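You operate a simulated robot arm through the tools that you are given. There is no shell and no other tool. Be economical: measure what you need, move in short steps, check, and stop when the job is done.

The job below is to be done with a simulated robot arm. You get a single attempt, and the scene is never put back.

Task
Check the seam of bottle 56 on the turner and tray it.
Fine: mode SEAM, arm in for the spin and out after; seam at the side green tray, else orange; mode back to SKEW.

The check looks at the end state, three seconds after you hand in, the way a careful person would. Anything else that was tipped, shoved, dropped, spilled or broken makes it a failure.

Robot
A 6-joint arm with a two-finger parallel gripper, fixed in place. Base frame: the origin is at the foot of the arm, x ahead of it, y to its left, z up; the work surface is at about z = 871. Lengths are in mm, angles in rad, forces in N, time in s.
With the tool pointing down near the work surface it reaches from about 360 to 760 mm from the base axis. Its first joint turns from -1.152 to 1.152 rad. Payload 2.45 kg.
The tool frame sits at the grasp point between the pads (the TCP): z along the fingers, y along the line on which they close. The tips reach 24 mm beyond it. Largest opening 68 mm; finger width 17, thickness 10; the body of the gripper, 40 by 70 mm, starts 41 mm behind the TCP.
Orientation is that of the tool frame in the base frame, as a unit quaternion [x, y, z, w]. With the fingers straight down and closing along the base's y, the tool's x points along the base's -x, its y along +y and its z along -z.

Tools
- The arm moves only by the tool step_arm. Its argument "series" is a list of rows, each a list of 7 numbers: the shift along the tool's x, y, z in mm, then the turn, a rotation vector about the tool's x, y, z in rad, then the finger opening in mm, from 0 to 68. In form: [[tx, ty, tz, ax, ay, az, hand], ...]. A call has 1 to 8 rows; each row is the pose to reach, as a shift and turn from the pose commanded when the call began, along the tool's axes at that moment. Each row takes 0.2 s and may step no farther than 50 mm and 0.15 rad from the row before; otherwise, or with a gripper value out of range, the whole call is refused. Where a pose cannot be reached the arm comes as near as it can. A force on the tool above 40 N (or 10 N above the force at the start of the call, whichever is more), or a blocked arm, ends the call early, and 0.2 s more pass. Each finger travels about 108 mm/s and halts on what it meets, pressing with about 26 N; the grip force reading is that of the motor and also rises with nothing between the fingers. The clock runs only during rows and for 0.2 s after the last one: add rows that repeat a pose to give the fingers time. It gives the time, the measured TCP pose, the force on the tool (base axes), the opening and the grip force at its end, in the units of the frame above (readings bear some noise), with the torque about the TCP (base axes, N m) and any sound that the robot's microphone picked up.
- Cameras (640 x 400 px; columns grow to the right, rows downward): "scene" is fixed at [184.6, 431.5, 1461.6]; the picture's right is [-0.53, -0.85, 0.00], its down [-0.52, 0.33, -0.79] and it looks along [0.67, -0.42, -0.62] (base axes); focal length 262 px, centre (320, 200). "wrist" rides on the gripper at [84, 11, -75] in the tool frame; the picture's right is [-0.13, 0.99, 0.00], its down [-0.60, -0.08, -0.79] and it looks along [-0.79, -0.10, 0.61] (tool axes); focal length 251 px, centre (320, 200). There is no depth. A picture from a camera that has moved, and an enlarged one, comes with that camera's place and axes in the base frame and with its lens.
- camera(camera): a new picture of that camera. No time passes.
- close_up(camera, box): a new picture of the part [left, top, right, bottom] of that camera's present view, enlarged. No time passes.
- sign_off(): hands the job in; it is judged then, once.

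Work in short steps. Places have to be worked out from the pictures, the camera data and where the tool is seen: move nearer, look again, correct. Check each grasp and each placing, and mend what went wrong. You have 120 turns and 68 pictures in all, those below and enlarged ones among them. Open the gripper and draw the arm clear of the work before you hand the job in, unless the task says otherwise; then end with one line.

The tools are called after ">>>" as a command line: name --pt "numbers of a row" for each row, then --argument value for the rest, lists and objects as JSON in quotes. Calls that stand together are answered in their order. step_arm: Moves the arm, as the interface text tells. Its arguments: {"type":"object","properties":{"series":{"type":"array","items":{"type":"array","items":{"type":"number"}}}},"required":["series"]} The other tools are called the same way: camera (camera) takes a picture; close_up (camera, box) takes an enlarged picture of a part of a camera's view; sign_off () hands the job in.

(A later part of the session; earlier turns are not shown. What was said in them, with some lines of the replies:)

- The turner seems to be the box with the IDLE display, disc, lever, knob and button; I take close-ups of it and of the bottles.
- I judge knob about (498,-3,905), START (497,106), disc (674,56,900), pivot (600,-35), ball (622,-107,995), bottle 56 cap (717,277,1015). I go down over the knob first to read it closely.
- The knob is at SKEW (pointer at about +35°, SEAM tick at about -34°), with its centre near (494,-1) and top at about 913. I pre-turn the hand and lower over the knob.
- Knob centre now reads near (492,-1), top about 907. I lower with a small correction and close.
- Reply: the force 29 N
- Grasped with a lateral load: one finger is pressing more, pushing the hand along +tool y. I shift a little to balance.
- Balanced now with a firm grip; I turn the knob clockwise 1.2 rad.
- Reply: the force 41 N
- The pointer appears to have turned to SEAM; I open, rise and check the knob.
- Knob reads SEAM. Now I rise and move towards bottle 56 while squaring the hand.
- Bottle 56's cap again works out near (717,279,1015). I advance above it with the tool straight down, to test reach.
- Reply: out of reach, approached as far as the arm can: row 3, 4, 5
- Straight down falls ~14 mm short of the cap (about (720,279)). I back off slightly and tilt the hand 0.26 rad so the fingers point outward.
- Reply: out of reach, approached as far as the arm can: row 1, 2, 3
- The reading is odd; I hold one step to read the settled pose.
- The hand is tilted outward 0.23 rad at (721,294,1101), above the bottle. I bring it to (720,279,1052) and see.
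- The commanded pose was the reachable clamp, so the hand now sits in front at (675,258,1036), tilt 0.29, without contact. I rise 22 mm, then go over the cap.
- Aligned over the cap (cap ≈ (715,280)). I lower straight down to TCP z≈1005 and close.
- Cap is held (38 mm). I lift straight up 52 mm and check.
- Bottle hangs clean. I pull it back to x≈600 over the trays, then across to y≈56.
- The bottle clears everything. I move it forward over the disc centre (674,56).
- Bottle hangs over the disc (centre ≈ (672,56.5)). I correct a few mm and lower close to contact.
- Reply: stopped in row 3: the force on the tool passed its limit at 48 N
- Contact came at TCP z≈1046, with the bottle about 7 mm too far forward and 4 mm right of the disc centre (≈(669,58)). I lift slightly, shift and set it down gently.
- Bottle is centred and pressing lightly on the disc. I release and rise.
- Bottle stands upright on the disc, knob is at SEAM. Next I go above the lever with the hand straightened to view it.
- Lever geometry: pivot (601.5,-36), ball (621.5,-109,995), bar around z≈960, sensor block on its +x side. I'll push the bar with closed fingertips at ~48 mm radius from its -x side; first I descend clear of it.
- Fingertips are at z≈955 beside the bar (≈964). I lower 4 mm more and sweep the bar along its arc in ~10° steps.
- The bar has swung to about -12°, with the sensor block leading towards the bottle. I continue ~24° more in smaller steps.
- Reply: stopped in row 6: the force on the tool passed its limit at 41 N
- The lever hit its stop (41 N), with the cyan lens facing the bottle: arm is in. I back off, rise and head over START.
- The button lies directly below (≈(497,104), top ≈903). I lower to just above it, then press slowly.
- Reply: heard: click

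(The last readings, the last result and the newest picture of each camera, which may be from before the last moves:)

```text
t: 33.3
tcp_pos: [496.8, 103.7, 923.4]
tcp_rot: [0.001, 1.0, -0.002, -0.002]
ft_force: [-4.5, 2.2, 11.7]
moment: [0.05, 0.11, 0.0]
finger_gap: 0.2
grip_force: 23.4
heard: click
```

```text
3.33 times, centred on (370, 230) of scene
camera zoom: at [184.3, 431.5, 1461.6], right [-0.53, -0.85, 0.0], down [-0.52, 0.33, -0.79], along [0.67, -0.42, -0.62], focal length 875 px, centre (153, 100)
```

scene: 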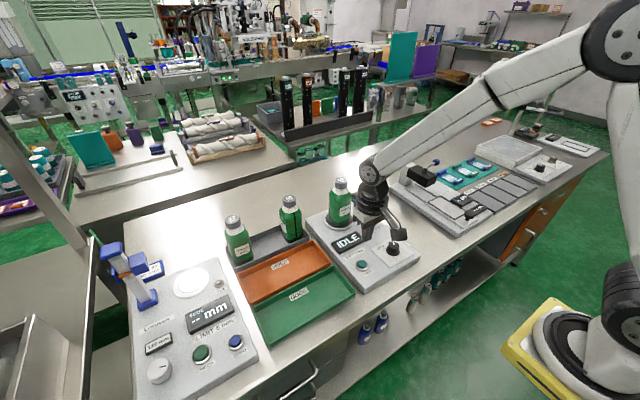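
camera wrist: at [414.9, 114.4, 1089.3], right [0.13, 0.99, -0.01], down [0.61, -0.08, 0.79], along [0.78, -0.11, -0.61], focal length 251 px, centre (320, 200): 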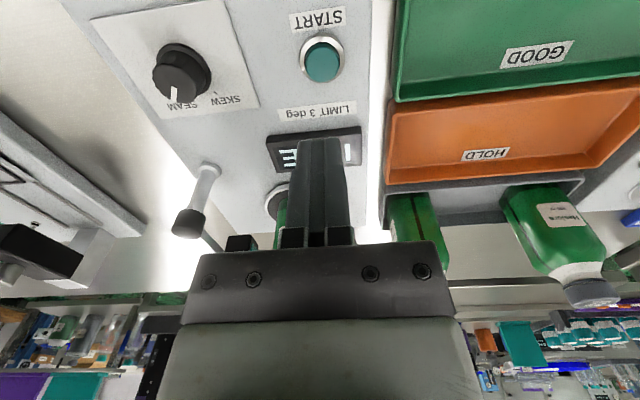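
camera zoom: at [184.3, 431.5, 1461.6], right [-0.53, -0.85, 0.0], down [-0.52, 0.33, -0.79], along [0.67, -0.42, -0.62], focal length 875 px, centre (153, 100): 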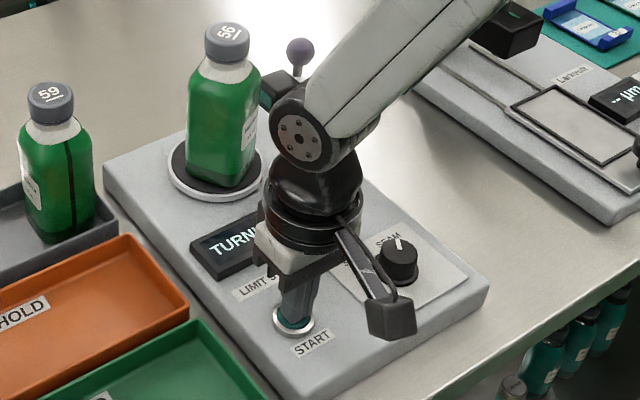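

Click heard and it is turning. I rise off the button and back to let it spin.

>>> step_arm --pt "0 0 -40 0 0 0 0" --pt "30 0 -80 0 0 0 0" --pt "60 0 -80 0 0 0 0" --pt "60 0 -80 0 0 0 0" --pt "60 0 -80 0 0 0 0" --pt "60 0 -80 0 0 0 0" --pt "60 0 -80 0 0 0 0" --pt "60 0 -80 0 0 0 0"

>>> step_arm --pt "0 0 0 0 0 0 0" --pt "0 0 0 0 0 0 0" --pt "0 0 0 0 0 0 0" --pt "0 0 0 0 0 0 0" --pt "0 0 0 0 0 0 0" --pt "0 0 0 0 0 0 0" --pt "0 0 0 0 0 0 0" --pt "0 0 0 0 0 0 0"

>>> close_up --camera "scene" --box '[300, 160, 430, 290]'

```text
t: 35.1
tcp_pos: [437.9, 104.1, 1002.8]
tcp_rot: [0.001, 1.0, -0.003, -0.003]
ft_force: [-1.1, 0.4, 0.4]
moment: [-0.02, -0.04, 0.03]
finger_gap: 0.0
grip_force: 24.1
```

```text
t: 36.9
tcp_pos: [436.7, 104.4, 1002.6]
tcp_rot: [0.002, 1.0, -0.003, -0.002]
ft_force: [0.1, -0.4, 0.3]
moment: [0.02, 0.0, 0.02]
finger_gap: 0.0
grip_force: 24.1
```

```text
3.08 times, centred on (365, 225) of scene
camera zoom: at [184.6, 431.5, 1461.6], right [-0.53, -0.85, 0.0], down [-0.52, 0.33, -0.79], along [0.67, -0.42, -0.62], focal length 808 px, centre (182, 123)
```

zoom: 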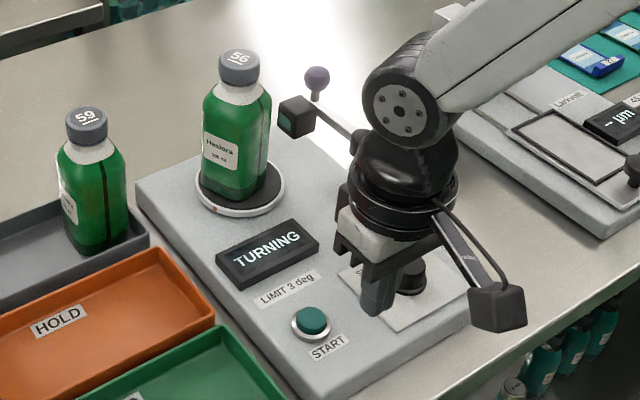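

Still turning; I wait on.

>>> step_arm --pt "0 0 -10 0 0 0 0" --pt "0 0 -20 0 0 0 0" --pt "0 0 -20 0 0 0 0" --pt "0 0 -20 0 0 0 0" --pt "0 0 -20 0 0 0 0" --pt "0 0 -20 0 0 0 0" --pt "0 0 -20 0 0 0 0" --pt "0 0 -20 0 0 0 0"

>>> step_arm --pt "0 0 0 0 0 0 0" --pt "0 0 0 0 0 0 0" --pt "0 0 0 0 0 0 0" --pt "0 0 0 0 0 0 0" --pt "0 0 0 0 0 0 0" --pt "0 0 0 0 0 0 0" --pt "0 0 0 0 0 0 0" --pt "0 0 0 0 0 0 0"

>>> step_arm --pt "0 0 0 0 0 0 0" --pt "0 0 0 0 0 0 0" --pt "0 0 0 0 0 0 0" --pt "0 0 0 0 0 0 0" --pt "0 0 0 0 0 0 0" --pt "0 0 0 0 0 0 0" --pt "0 0 0 0 0 0 0" --pt "0 0 0 0 0 0 0"

>>> close_up --camera "scene" --box '[300, 160, 430, 290]'

```text
t: 38.7
tcp_pos: [439.0, 104.7, 1023.2]
tcp_rot: [0.002, 1.0, -0.003, -0.003]
ft_force: [-0.1, -1.4, 0.1]
moment: [-0.01, -0.02, 0.01]
finger_gap: 0.0
grip_force: 24.1
```

```text
t: 40.5
tcp_pos: [437.6, 104.4, 1023.5]
tcp_rot: [0.001, 1.0, -0.003, -0.003]
ft_force: [0.2, 1.1, -0.1]
moment: [0.01, -0.02, 0.02]
finger_gap: 0.2
grip_force: 23.7
```

```text
t: 42.3
tcp_pos: [438.1, 104.5, 1022.6]
tcp_rot: [0.001, 1.0, -0.003, -0.003]
ft_force: [0.0, 0.3, 0.2]
moment: [-0.02, -0.01, 0.0]
finger_gap: 0.2
grip_force: 23.6
```

```text
3.08 times, centred on (365, 225) of scene
camera zoom: at [184.6, 431.5, 1461.6], right [-0.53, -0.85, 0.0], down [-0.52, 0.33, -0.79], along [0.67, -0.42, -0.62], focal length 808 px, centre (182, 123)
```

zoom: 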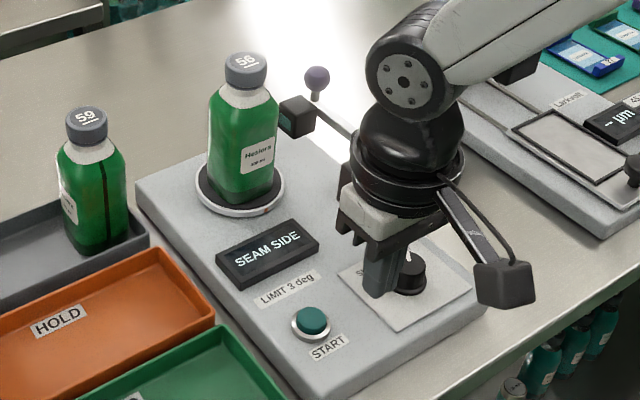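

Display reads SEAM SIDE, so the green tray. First the arm goes out: I move to a spot on the bottle side of the bar near its pivot (≈(626,-10)).

>>> step_arm --pt "0 0 -45 0 0 0 0" --pt "-30 -20 -60 0 0 0 0" --pt "-70 -45 -60 0 0 0 0" --pt "-110 -75 -60 0 0 0 0" --pt "-150 -100 -60 0 0 0 0" --pt "-188 -115 -60 0 0 0 0" --pt "-188 -115 -60 0 0 0 0"

>>> camera --camera "wrist"

```text
t: 43.9
tcp_pos: [625.4, -10.2, 1082.7]
tcp_rot: [0.001, 1.0, -0.002, -0.003]
ft_force: [-0.6, -0.3, 0.2]
moment: [-0.02, -0.01, -0.02]
finger_gap: 0.0
grip_force: 23.6
```

```text
23 pictures are left
camera wrist: at [541.6, 0.1, 1157.4], right [0.13, 0.99, -0.01], down [0.61, -0.08, 0.79], along [0.78, -0.11, -0.61], focal length 251 px, centre (320, 200)
```

wrist: 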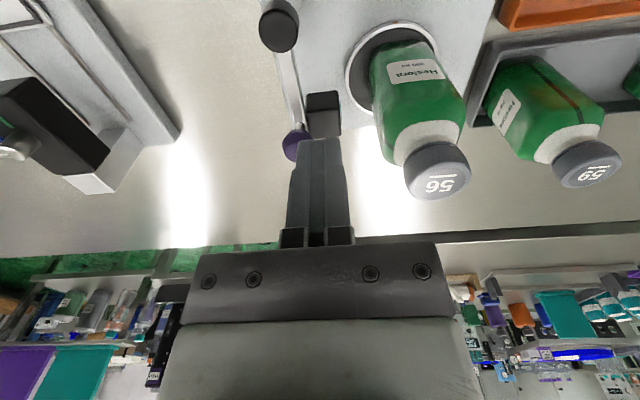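

Bar lies at y≈-36, block starts at x≈652, so there is room at (625,-10). I descend to tips z≈951.

>>> step_arm --pt "0 0 40 0 0 0 0" --pt "0 0 75 0 0 0 0" --pt "0 0 95 0 0 0 0" --pt "0 0 107 0 0 0 0" --pt "0 0 107 0 0 0 0"

```text
t: 45.1
tcp_pos: [626.1, -11.6, 973.4]
tcp_rot: [0.001, 1.0, -0.003, -0.002]
ft_force: [0.1, 0.8, -0.1]
moment: [0.0, 0.0, 0.02]
finger_gap: 0.0
grip_force: 24.1
```

Clear descent. Now I sweep the bar back outward along its arc.

>>> step_arm --pt "-4.3 -8.7 0 0 0 0 0" --pt "-7 -14.4 0 0 0 0 0" --pt "-8.7 -21.1 0 0 0 0 0" --pt "-8.9 -28 0 0 0 0 0" --pt "-7.7 -34.8 0 0 0 0 0" --pt "-5.1 -41.2 0 0 0 0 0" --pt "-1.3 -46.9 0 0 0 0 0" --pt "1.1 -49.5 0 0 0 0 0"

>>> camera --camera "wrist"

>>> close_up --camera "scene" --box '[310, 150, 430, 260]'

```text
t: 46.9
tcp_pos: [624.6, -62.1, 974.6]
tcp_rot: [0.001, 1.0, -0.003, -0.003]
ft_force: [0.2, -0.4, 0.1]
moment: [0.02, -0.01, 0.02]
finger_gap: 0.0
grip_force: 23.9
```

```text
22 pictures are left
camera wrist: at [541.0, -51.6, 1050.5], right [0.13, 0.99, -0.01], down [0.61, -0.08, 0.79], along [0.78, -0.11, -0.61], focal length 251 px, centre (320, 200)
```

wrist: 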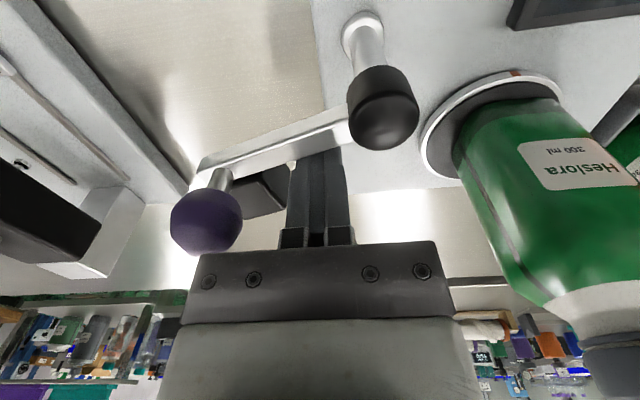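

```text
3.64 times, centred on (370, 205) of scene
camera zoom: at [184.6, 431.5, 1461.6], right [-0.53, -0.85, 0.0], down [-0.52, 0.33, -0.79], along [0.67, -0.42, -0.62], focal length 955 px, centre (138, 182)
```

zoom: 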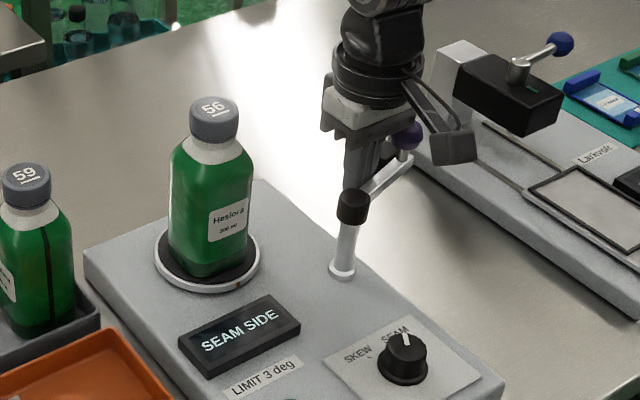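

Lever is back at its original out position. I back off, rise, open, and go above bottle 56 with the tool straight down.

>>> step_arm --pt "-5 4 0 0 0 0 0" --pt "-5 4 -45 0 0 0 0" --pt "-5 4 -90 0 0 0 0" --pt "-5 4 -138 0 0 0 30" --pt "-10 45 -138 0 0 0 62" --pt "-25 85 -138 0 0 0 62" --pt "-44 120 -138 0 0 0 62" --pt "-44 120 -138 0 0 0 62"

>>> camera --camera "wrist"

>>> close_up --camera "scene" --box '[310, 140, 430, 260]'

```text
t: 48.7
tcp_pos: [668.8, 58.5, 1112.6]
tcp_rot: [0.001, 1.0, -0.002, -0.003]
ft_force: [0.2, -0.1, 0.7]
moment: [0.01, -0.01, 0.01]
finger_gap: 62.1
grip_force: 0.0
```

```text
20 pictures are left
camera wrist: at [585.1, 68.6, 1187.7], right [0.13, 0.99, -0.01], down [0.61, -0.08, 0.79], along [0.78, -0.11, -0.61], focal length 251 px, centre (320, 200)
```

wrist: 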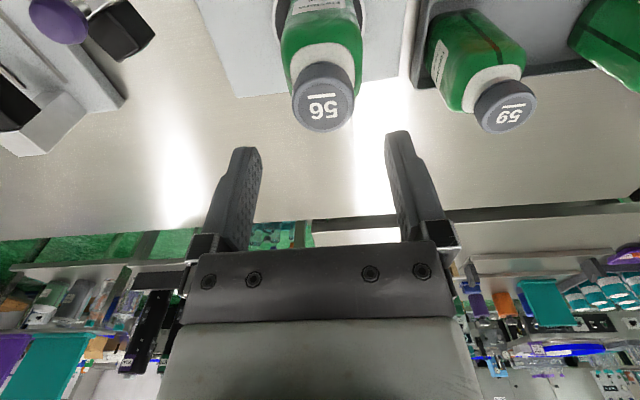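

```text
3.33 times, centred on (370, 200) of scene
camera zoom: at [184.6, 431.6, 1461.6], right [-0.53, -0.85, 0.0], down [-0.52, 0.33, -0.79], along [0.67, -0.42, -0.62], focal length 875 px, centre (153, 200)
```

zoom: 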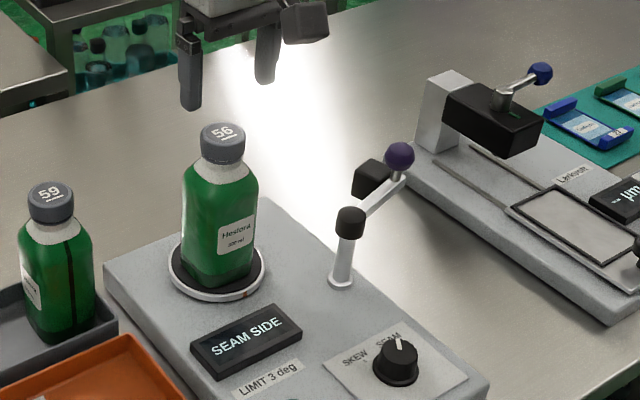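

Cap is at (668,59), top ≈1054. I lower straight to TCP z≈1043 and grip.

>>> step_arm --pt "0 0.3 30 0 0 0 62" --pt "0 0.3 55 0 0 0 62" --pt "0 0.3 69 0 0 0 62" --pt "0 0.3 69 0 0 0 30" --pt "0 0.3 69 0 0 0 30" --pt "0 0.3 69 0 0 0 30"

>>> step_arm --pt "0 0 -15 0 0 0 30" --pt "0 0 -40 0 0 0 30" --pt "0 0 -40 0 0 0 30"

>>> close_up --camera "scene" --box '[310, 140, 430, 260]'

```text
t: 50.1
tcp_pos: [667.8, 59.0, 1044.4]
tcp_rot: [0.001, 1.0, -0.001, -0.002]
ft_force: [-1.2, 0.7, 4.9]
moment: [0.09, 0.04, -0.03]
finger_gap: 39.0
grip_force: 25.7
```

```text
t: 50.9
tcp_pos: [668.3, 59.7, 1084.4]
tcp_rot: [0.0, 1.0, -0.002, -0.003]
ft_force: [-0.1, -0.3, -3.5]
moment: [0.01, -0.03, 0.01]
finger_gap: 37.7
grip_force: 26.0
```

```text
3.33 times, centred on (370, 200) of scene
camera zoom: at [184.7, 431.5, 1461.6], right [-0.53, -0.85, 0.0], down [-0.52, 0.33, -0.79], along [0.67, -0.42, -0.62], focal length 875 px, centre (153, 200)
```

zoom: 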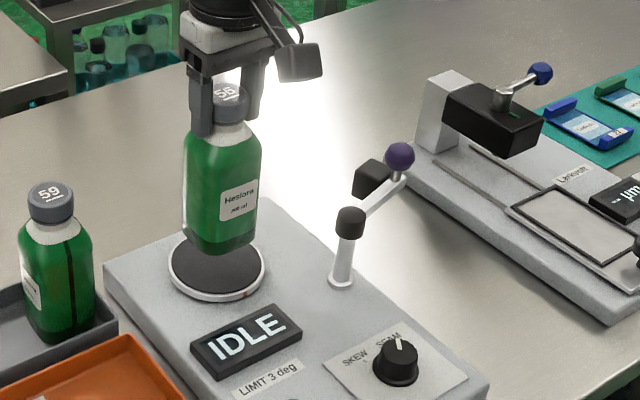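

Bottle is lifted. I carry it to above the green GOOD tray centre (≈(490,287)).

>>> step_arm --pt "35 0 0 0 0 0 30" --pt "75 15 0 0 0 0 30" --pt "105 48 0 0 0 0 30" --pt "130 88 0 0 0 0 30" --pt "150 130 0 0 0 0 30" --pt "167 172 0 0 0 0 30" --pt "178 208 0 0 0 0 30" --pt "178 228 0 0 0 0 30"

>>> camera --camera "scene"

>>> camera --camera "wrist"

```text
t: 52.7
tcp_pos: [490.2, 287.4, 1083.0]
tcp_rot: [0.001, 1.0, -0.003, -0.002]
ft_force: [1.0, -0.2, -3.7]
moment: [-0.02, 0.0, -0.01]
finger_gap: 37.3
grip_force: 26.3
```

```text
17 pictures are left
```

scene: 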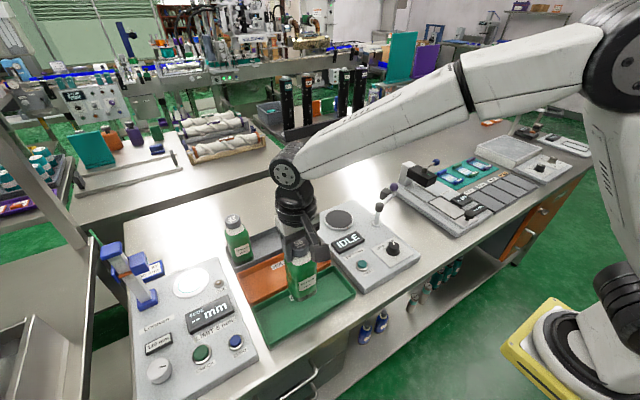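

```text
16 pictures are left
camera wrist: at [406.7, 297.9, 1157.8], right [0.13, 0.99, -0.01], down [0.61, -0.08, 0.79], along [0.78, -0.11, -0.61], focal length 251 px, centre (320, 200)
```

wrist: 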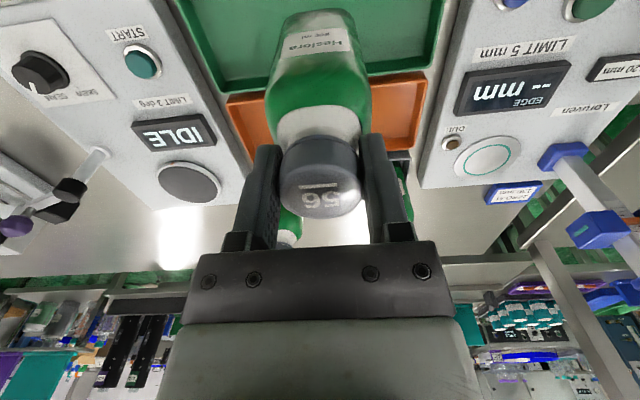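

Tray spans about x 447–545, so I shift 6 mm forward and lower close to the floor.

>>> step_arm --pt "-6 -4 25 0 0 0 30" --pt "-6 -4 48 0 0 0 30" --pt "-6 -4 60 0 0 0 30" --pt "-6 -4 64 0 0 0 30" --pt "-6 -4 66 0 0 0 30" --pt "-6 -4 68 0 0 0 30"

>>> close_up --camera "scene" --box '[250, 220, 370, 340]'

```text
t: 54.1
tcp_pos: [498.3, 283.0, 1015.8]
tcp_rot: [0.001, 1.0, -0.002, -0.002]
ft_force: [0.1, 0.0, -3.1]
moment: [0.03, -0.01, -0.02]
finger_gap: 37.8
grip_force: 26.1
```

```text
3.33 times, centred on (310, 280) of scene
camera zoom: at [184.7, 431.6, 1461.6], right [-0.53, -0.85, 0.0], down [-0.52, 0.33, -0.79], along [0.67, -0.42, -0.62], focal length 875 px, centre (353, -67)
```

zoom: 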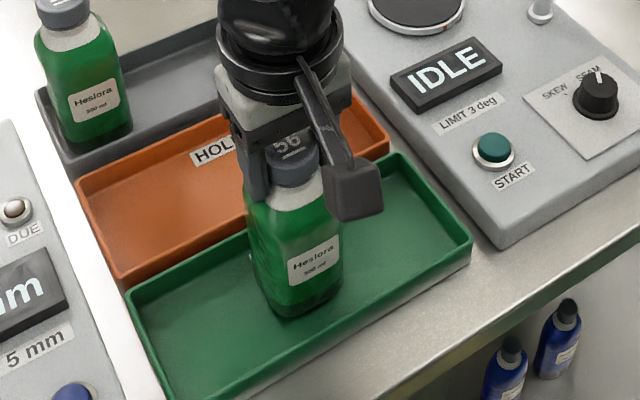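

Bottle is inside the tray but not yet touching. I lower in 2 mm steps.

>>> step_arm --pt "0 0 2 0 0 0 30" --pt "0 0 4 0 0 0 30" --pt "0 0 6 0 0 0 30"

```text
t: 54.9
tcp_pos: [496.8, 283.3, 1008.7]
tcp_rot: [0.001, 1.0, -0.003, -0.003]
ft_force: [0.2, -0.3, -3.0]
moment: [0.0, -0.01, 0.01]
finger_gap: 37.8
grip_force: 26.3
```

Still hanging (-3 N); I continue down.

>>> step_arm --pt "0 0 1.5 0 0 0 30" --pt "0 0 3 0 0 0 30" --pt "0 0 4 0 0 0 30" --pt "0 0 4 0 0 0 30"

```text
t: 55.9
tcp_pos: [497.8, 284.0, 1007.6]
tcp_rot: [0.001, 1.0, -0.002, -0.001]
ft_force: [-4.9, -6.8, 27.6]
moment: [-0.36, 0.62, 0.0]
finger_gap: 37.9
grip_force: 26.1
```

Contact made (28 N). I ease the load by 2.5 mm, release and rise.

>>> step_arm --pt "0 0 -2.5 0 0 0 30" --pt "0 0 -2.5 0 0 0 42" --pt "0 0 -2.5 0 0 0 62" --pt "0 0 -2.5 0 0 0 62" --pt "0 0 -25 0 0 0 62" --pt "0 0 -65 0 0 0 62" --pt "0 0 -105 0 0 0 62"

>>> close_up --camera "scene" --box '[230, 200, 370, 340]'

```text
t: 57.5
tcp_pos: [498.1, 283.1, 1110.9]
tcp_rot: [0.001, 1.0, -0.002, -0.002]
ft_force: [-0.4, 0.8, -0.7]
moment: [0.02, -0.03, 0.02]
finger_gap: 62.0
grip_force: 0.1
```

```text
2.86 times, centred on (300, 270) of scene
camera zoom: at [184.6, 431.5, 1461.6], right [-0.53, -0.85, 0.0], down [-0.52, 0.33, -0.79], along [0.67, -0.42, -0.62], focal length 750 px, centre (377, 0)
```

zoom: 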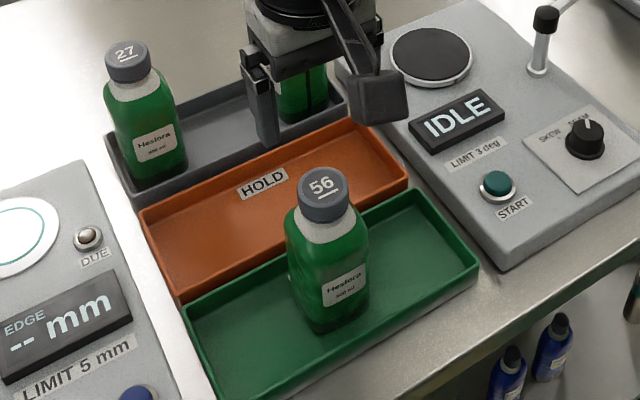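

Bottle 56 stands upright in the green tray. Now I return to the knob with the hand pre-turned for the reverse turn.

>>> step_arm --pt "0 -45 0 0 0 0.15 50" --pt "2 -90 0 0 0 0.3 50" --pt "4 -135 0 0 0 0.45 50" --pt "6 -180 0 0 0 0.6 50" --pt "7 -225 0 0 0 0.6 50" --pt "7.5 -265 0 0 0 0.6 50" --pt "7.5 -283 20 0 0 0.6 50" --pt "7.5 -283 60 0 0 0.6 50"

>>> step_arm --pt "0 0 45 0 0 0 50" --pt "0 0 90 0 0 0 50" --pt "0 0 90 0 0 0 50"

>>> camera --camera "wrist"

```text
t: 59.3
tcp_pos: [489.4, 1.3, 1052.3]
tcp_rot: [0.297, 0.955, -0.002, 0.0]
ft_force: [-0.4, -1.0, -0.8]
moment: [0.02, -0.03, 0.02]
finger_gap: 50.2
grip_force: 0.2
```

```text
t: 60.1
tcp_pos: [488.4, 1.6, 961.4]
tcp_rot: [0.296, 0.955, -0.002, -0.002]
ft_force: [-1.4, -0.1, -0.3]
moment: [0.0, 0.01, -0.01]
finger_gap: 49.9
grip_force: 0.0
```

```text
13 pictures are left
camera wrist: at [425.8, 57.5, 1034.4], right [0.67, 0.74, -0.01], down [0.46, -0.4, 0.79], along [0.59, -0.53, -0.61], focal length 251 px, centre (320, 200)
```

wrist: 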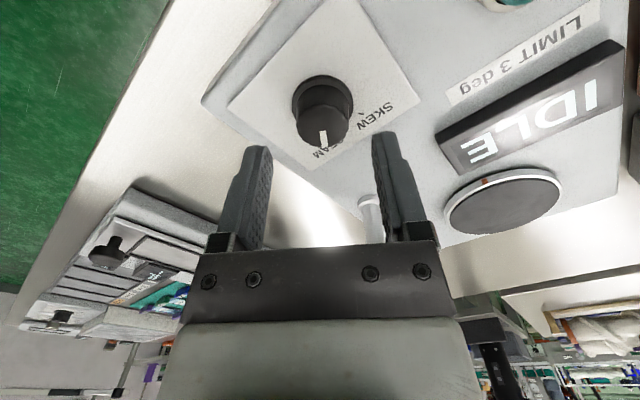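

Knob is between the fingers. I lower with a small correction and close on it.

>>> step_arm --pt "-2.5 0.6 25 0 0 0 50" --pt "-2.5 0.6 44.5 0 0 0 50" --pt "-2.5 0.6 44.5 0 0 0 20" --pt "-2.5 0.6 44.5 0 0 0 20" --pt "-2.5 0.6 44.5 0 0 0 20"

```text
t: 61.3
tcp_pos: [491.0, 0.9, 918.0]
tcp_rot: [0.297, 0.955, -0.002, -0.001]
ft_force: [1.7, 3.8, -0.3]
moment: [0.49, -0.5, 0.05]
finger_gap: 31.8
grip_force: 44.5
```

Firm, balanced grip; I turn the knob back counter-clockwise 1.2 rad and release.

>>> step_arm --pt "0 0 0 0 0 -0.15 20" --pt "0 0 0 0 0 -0.3 20" --pt "0 0 0 0 0 -0.45 20" --pt "0 0 0 0 0 -0.6 20" --pt "0 0 0 0 0 -0.75 20" --pt "0 0 0 0 0 -0.9 20" --pt "0 0 0 0 0 -1.05 20" --pt "0 0 0 0 0 -1.2 20"

>>> step_arm --pt "0 0 0 0 0 0 50" --pt "0 0 0 0 0 0 50" --pt "0 0 -30 0 0 0 50" --pt "0 0 -75 0 0 0 50" --pt "0 0 -120 0 0 0 50"

>>> close_up --camera "wrist" --box '[220, 0, 420, 160]'

>>> close_up --camera "scene" --box '[370, 225, 420, 275]'

```text
t: 63.1
tcp_pos: [491.0, 0.4, 917.6]
tcp_rot: [-0.296, 0.955, -0.002, -0.003]
ft_force: [2.9, -1.1, -6.4]
moment: [0.47, -0.32, 0.03]
finger_gap: 31.8
grip_force: 44.9
```

```text
t: 64.3
tcp_pos: [489.4, 2.2, 1038.1]
tcp_rot: [-0.295, 0.956, -0.001, -0.003]
ft_force: [-0.1, 0.1, -0.2]
moment: [0.0, 0.04, 0.0]
finger_gap: 49.8
grip_force: 0.0
```

```text
2.50 times, centred on (320, 80) of wrist
camera zoom: at [414.2, -36.6, 1112.8], right [-0.45, 0.89, 0.0], down [0.55, 0.28, 0.79], along [0.7, 0.36, -0.61], focal length 629 px, centre (320, 500)
```

zoom: 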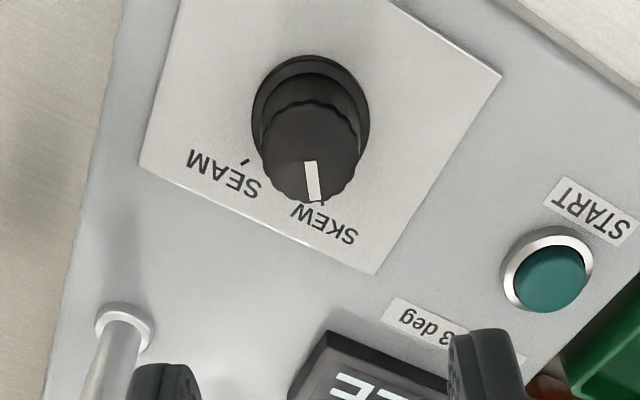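

```text
8.00 times, centred on (395, 250) of scene
camera zoom: at [184.6, 431.5, 1461.6], right [-0.53, -0.85, 0.0], down [-0.52, 0.33, -0.79], along [0.67, -0.42, -0.62], focal length 2100 px, centre (-280, -200)
```

zoom: 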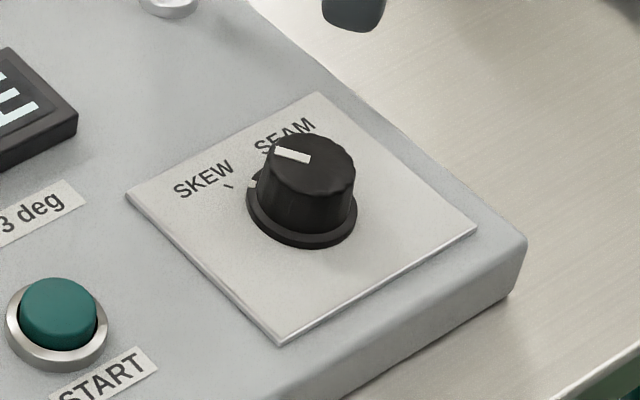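

The knob matches its starting SKEW picture. I raise the arm clear and take a last overall look.

>>> step_arm --pt "0 0 -45 0 0 0.15 60" --pt "0 0 -90 0 0 0.3 60" --pt "0 0 -135 0 0 0.45 60" --pt "0 0 -180 0 0 0.6 60" --pt "0 0 -210 0 0 0.6 60"

>>> camera --camera "scene"

```text
t: 65.5
tcp_pos: [492.5, -0.7, 1248.9]
tcp_rot: [0.003, 1.0, -0.002, -0.004]
ft_force: [-0.6, 0.2, -0.1]
moment: [-0.01, -0.01, 0.01]
finger_gap: 59.8
grip_force: 0.0
```

```text
10 pictures are left
```

scene: 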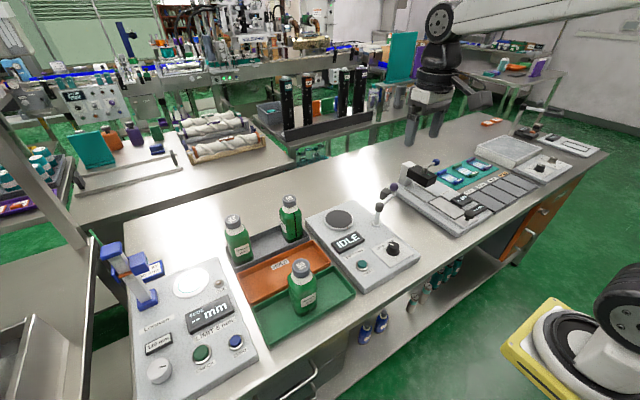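

Everything is in place: bottle 56 is in the green tray, the lever is out, the mode is SKEW and the arm is clear. I hand in.

>>> sign_off

```text
The job is handed in.
```

Bottle 56 read SEAM SIDE on the turner, so it now stands upright in the green GOOD tray; the turner arm is out, the mode is back at SKEW, and nothing else was disturbed.
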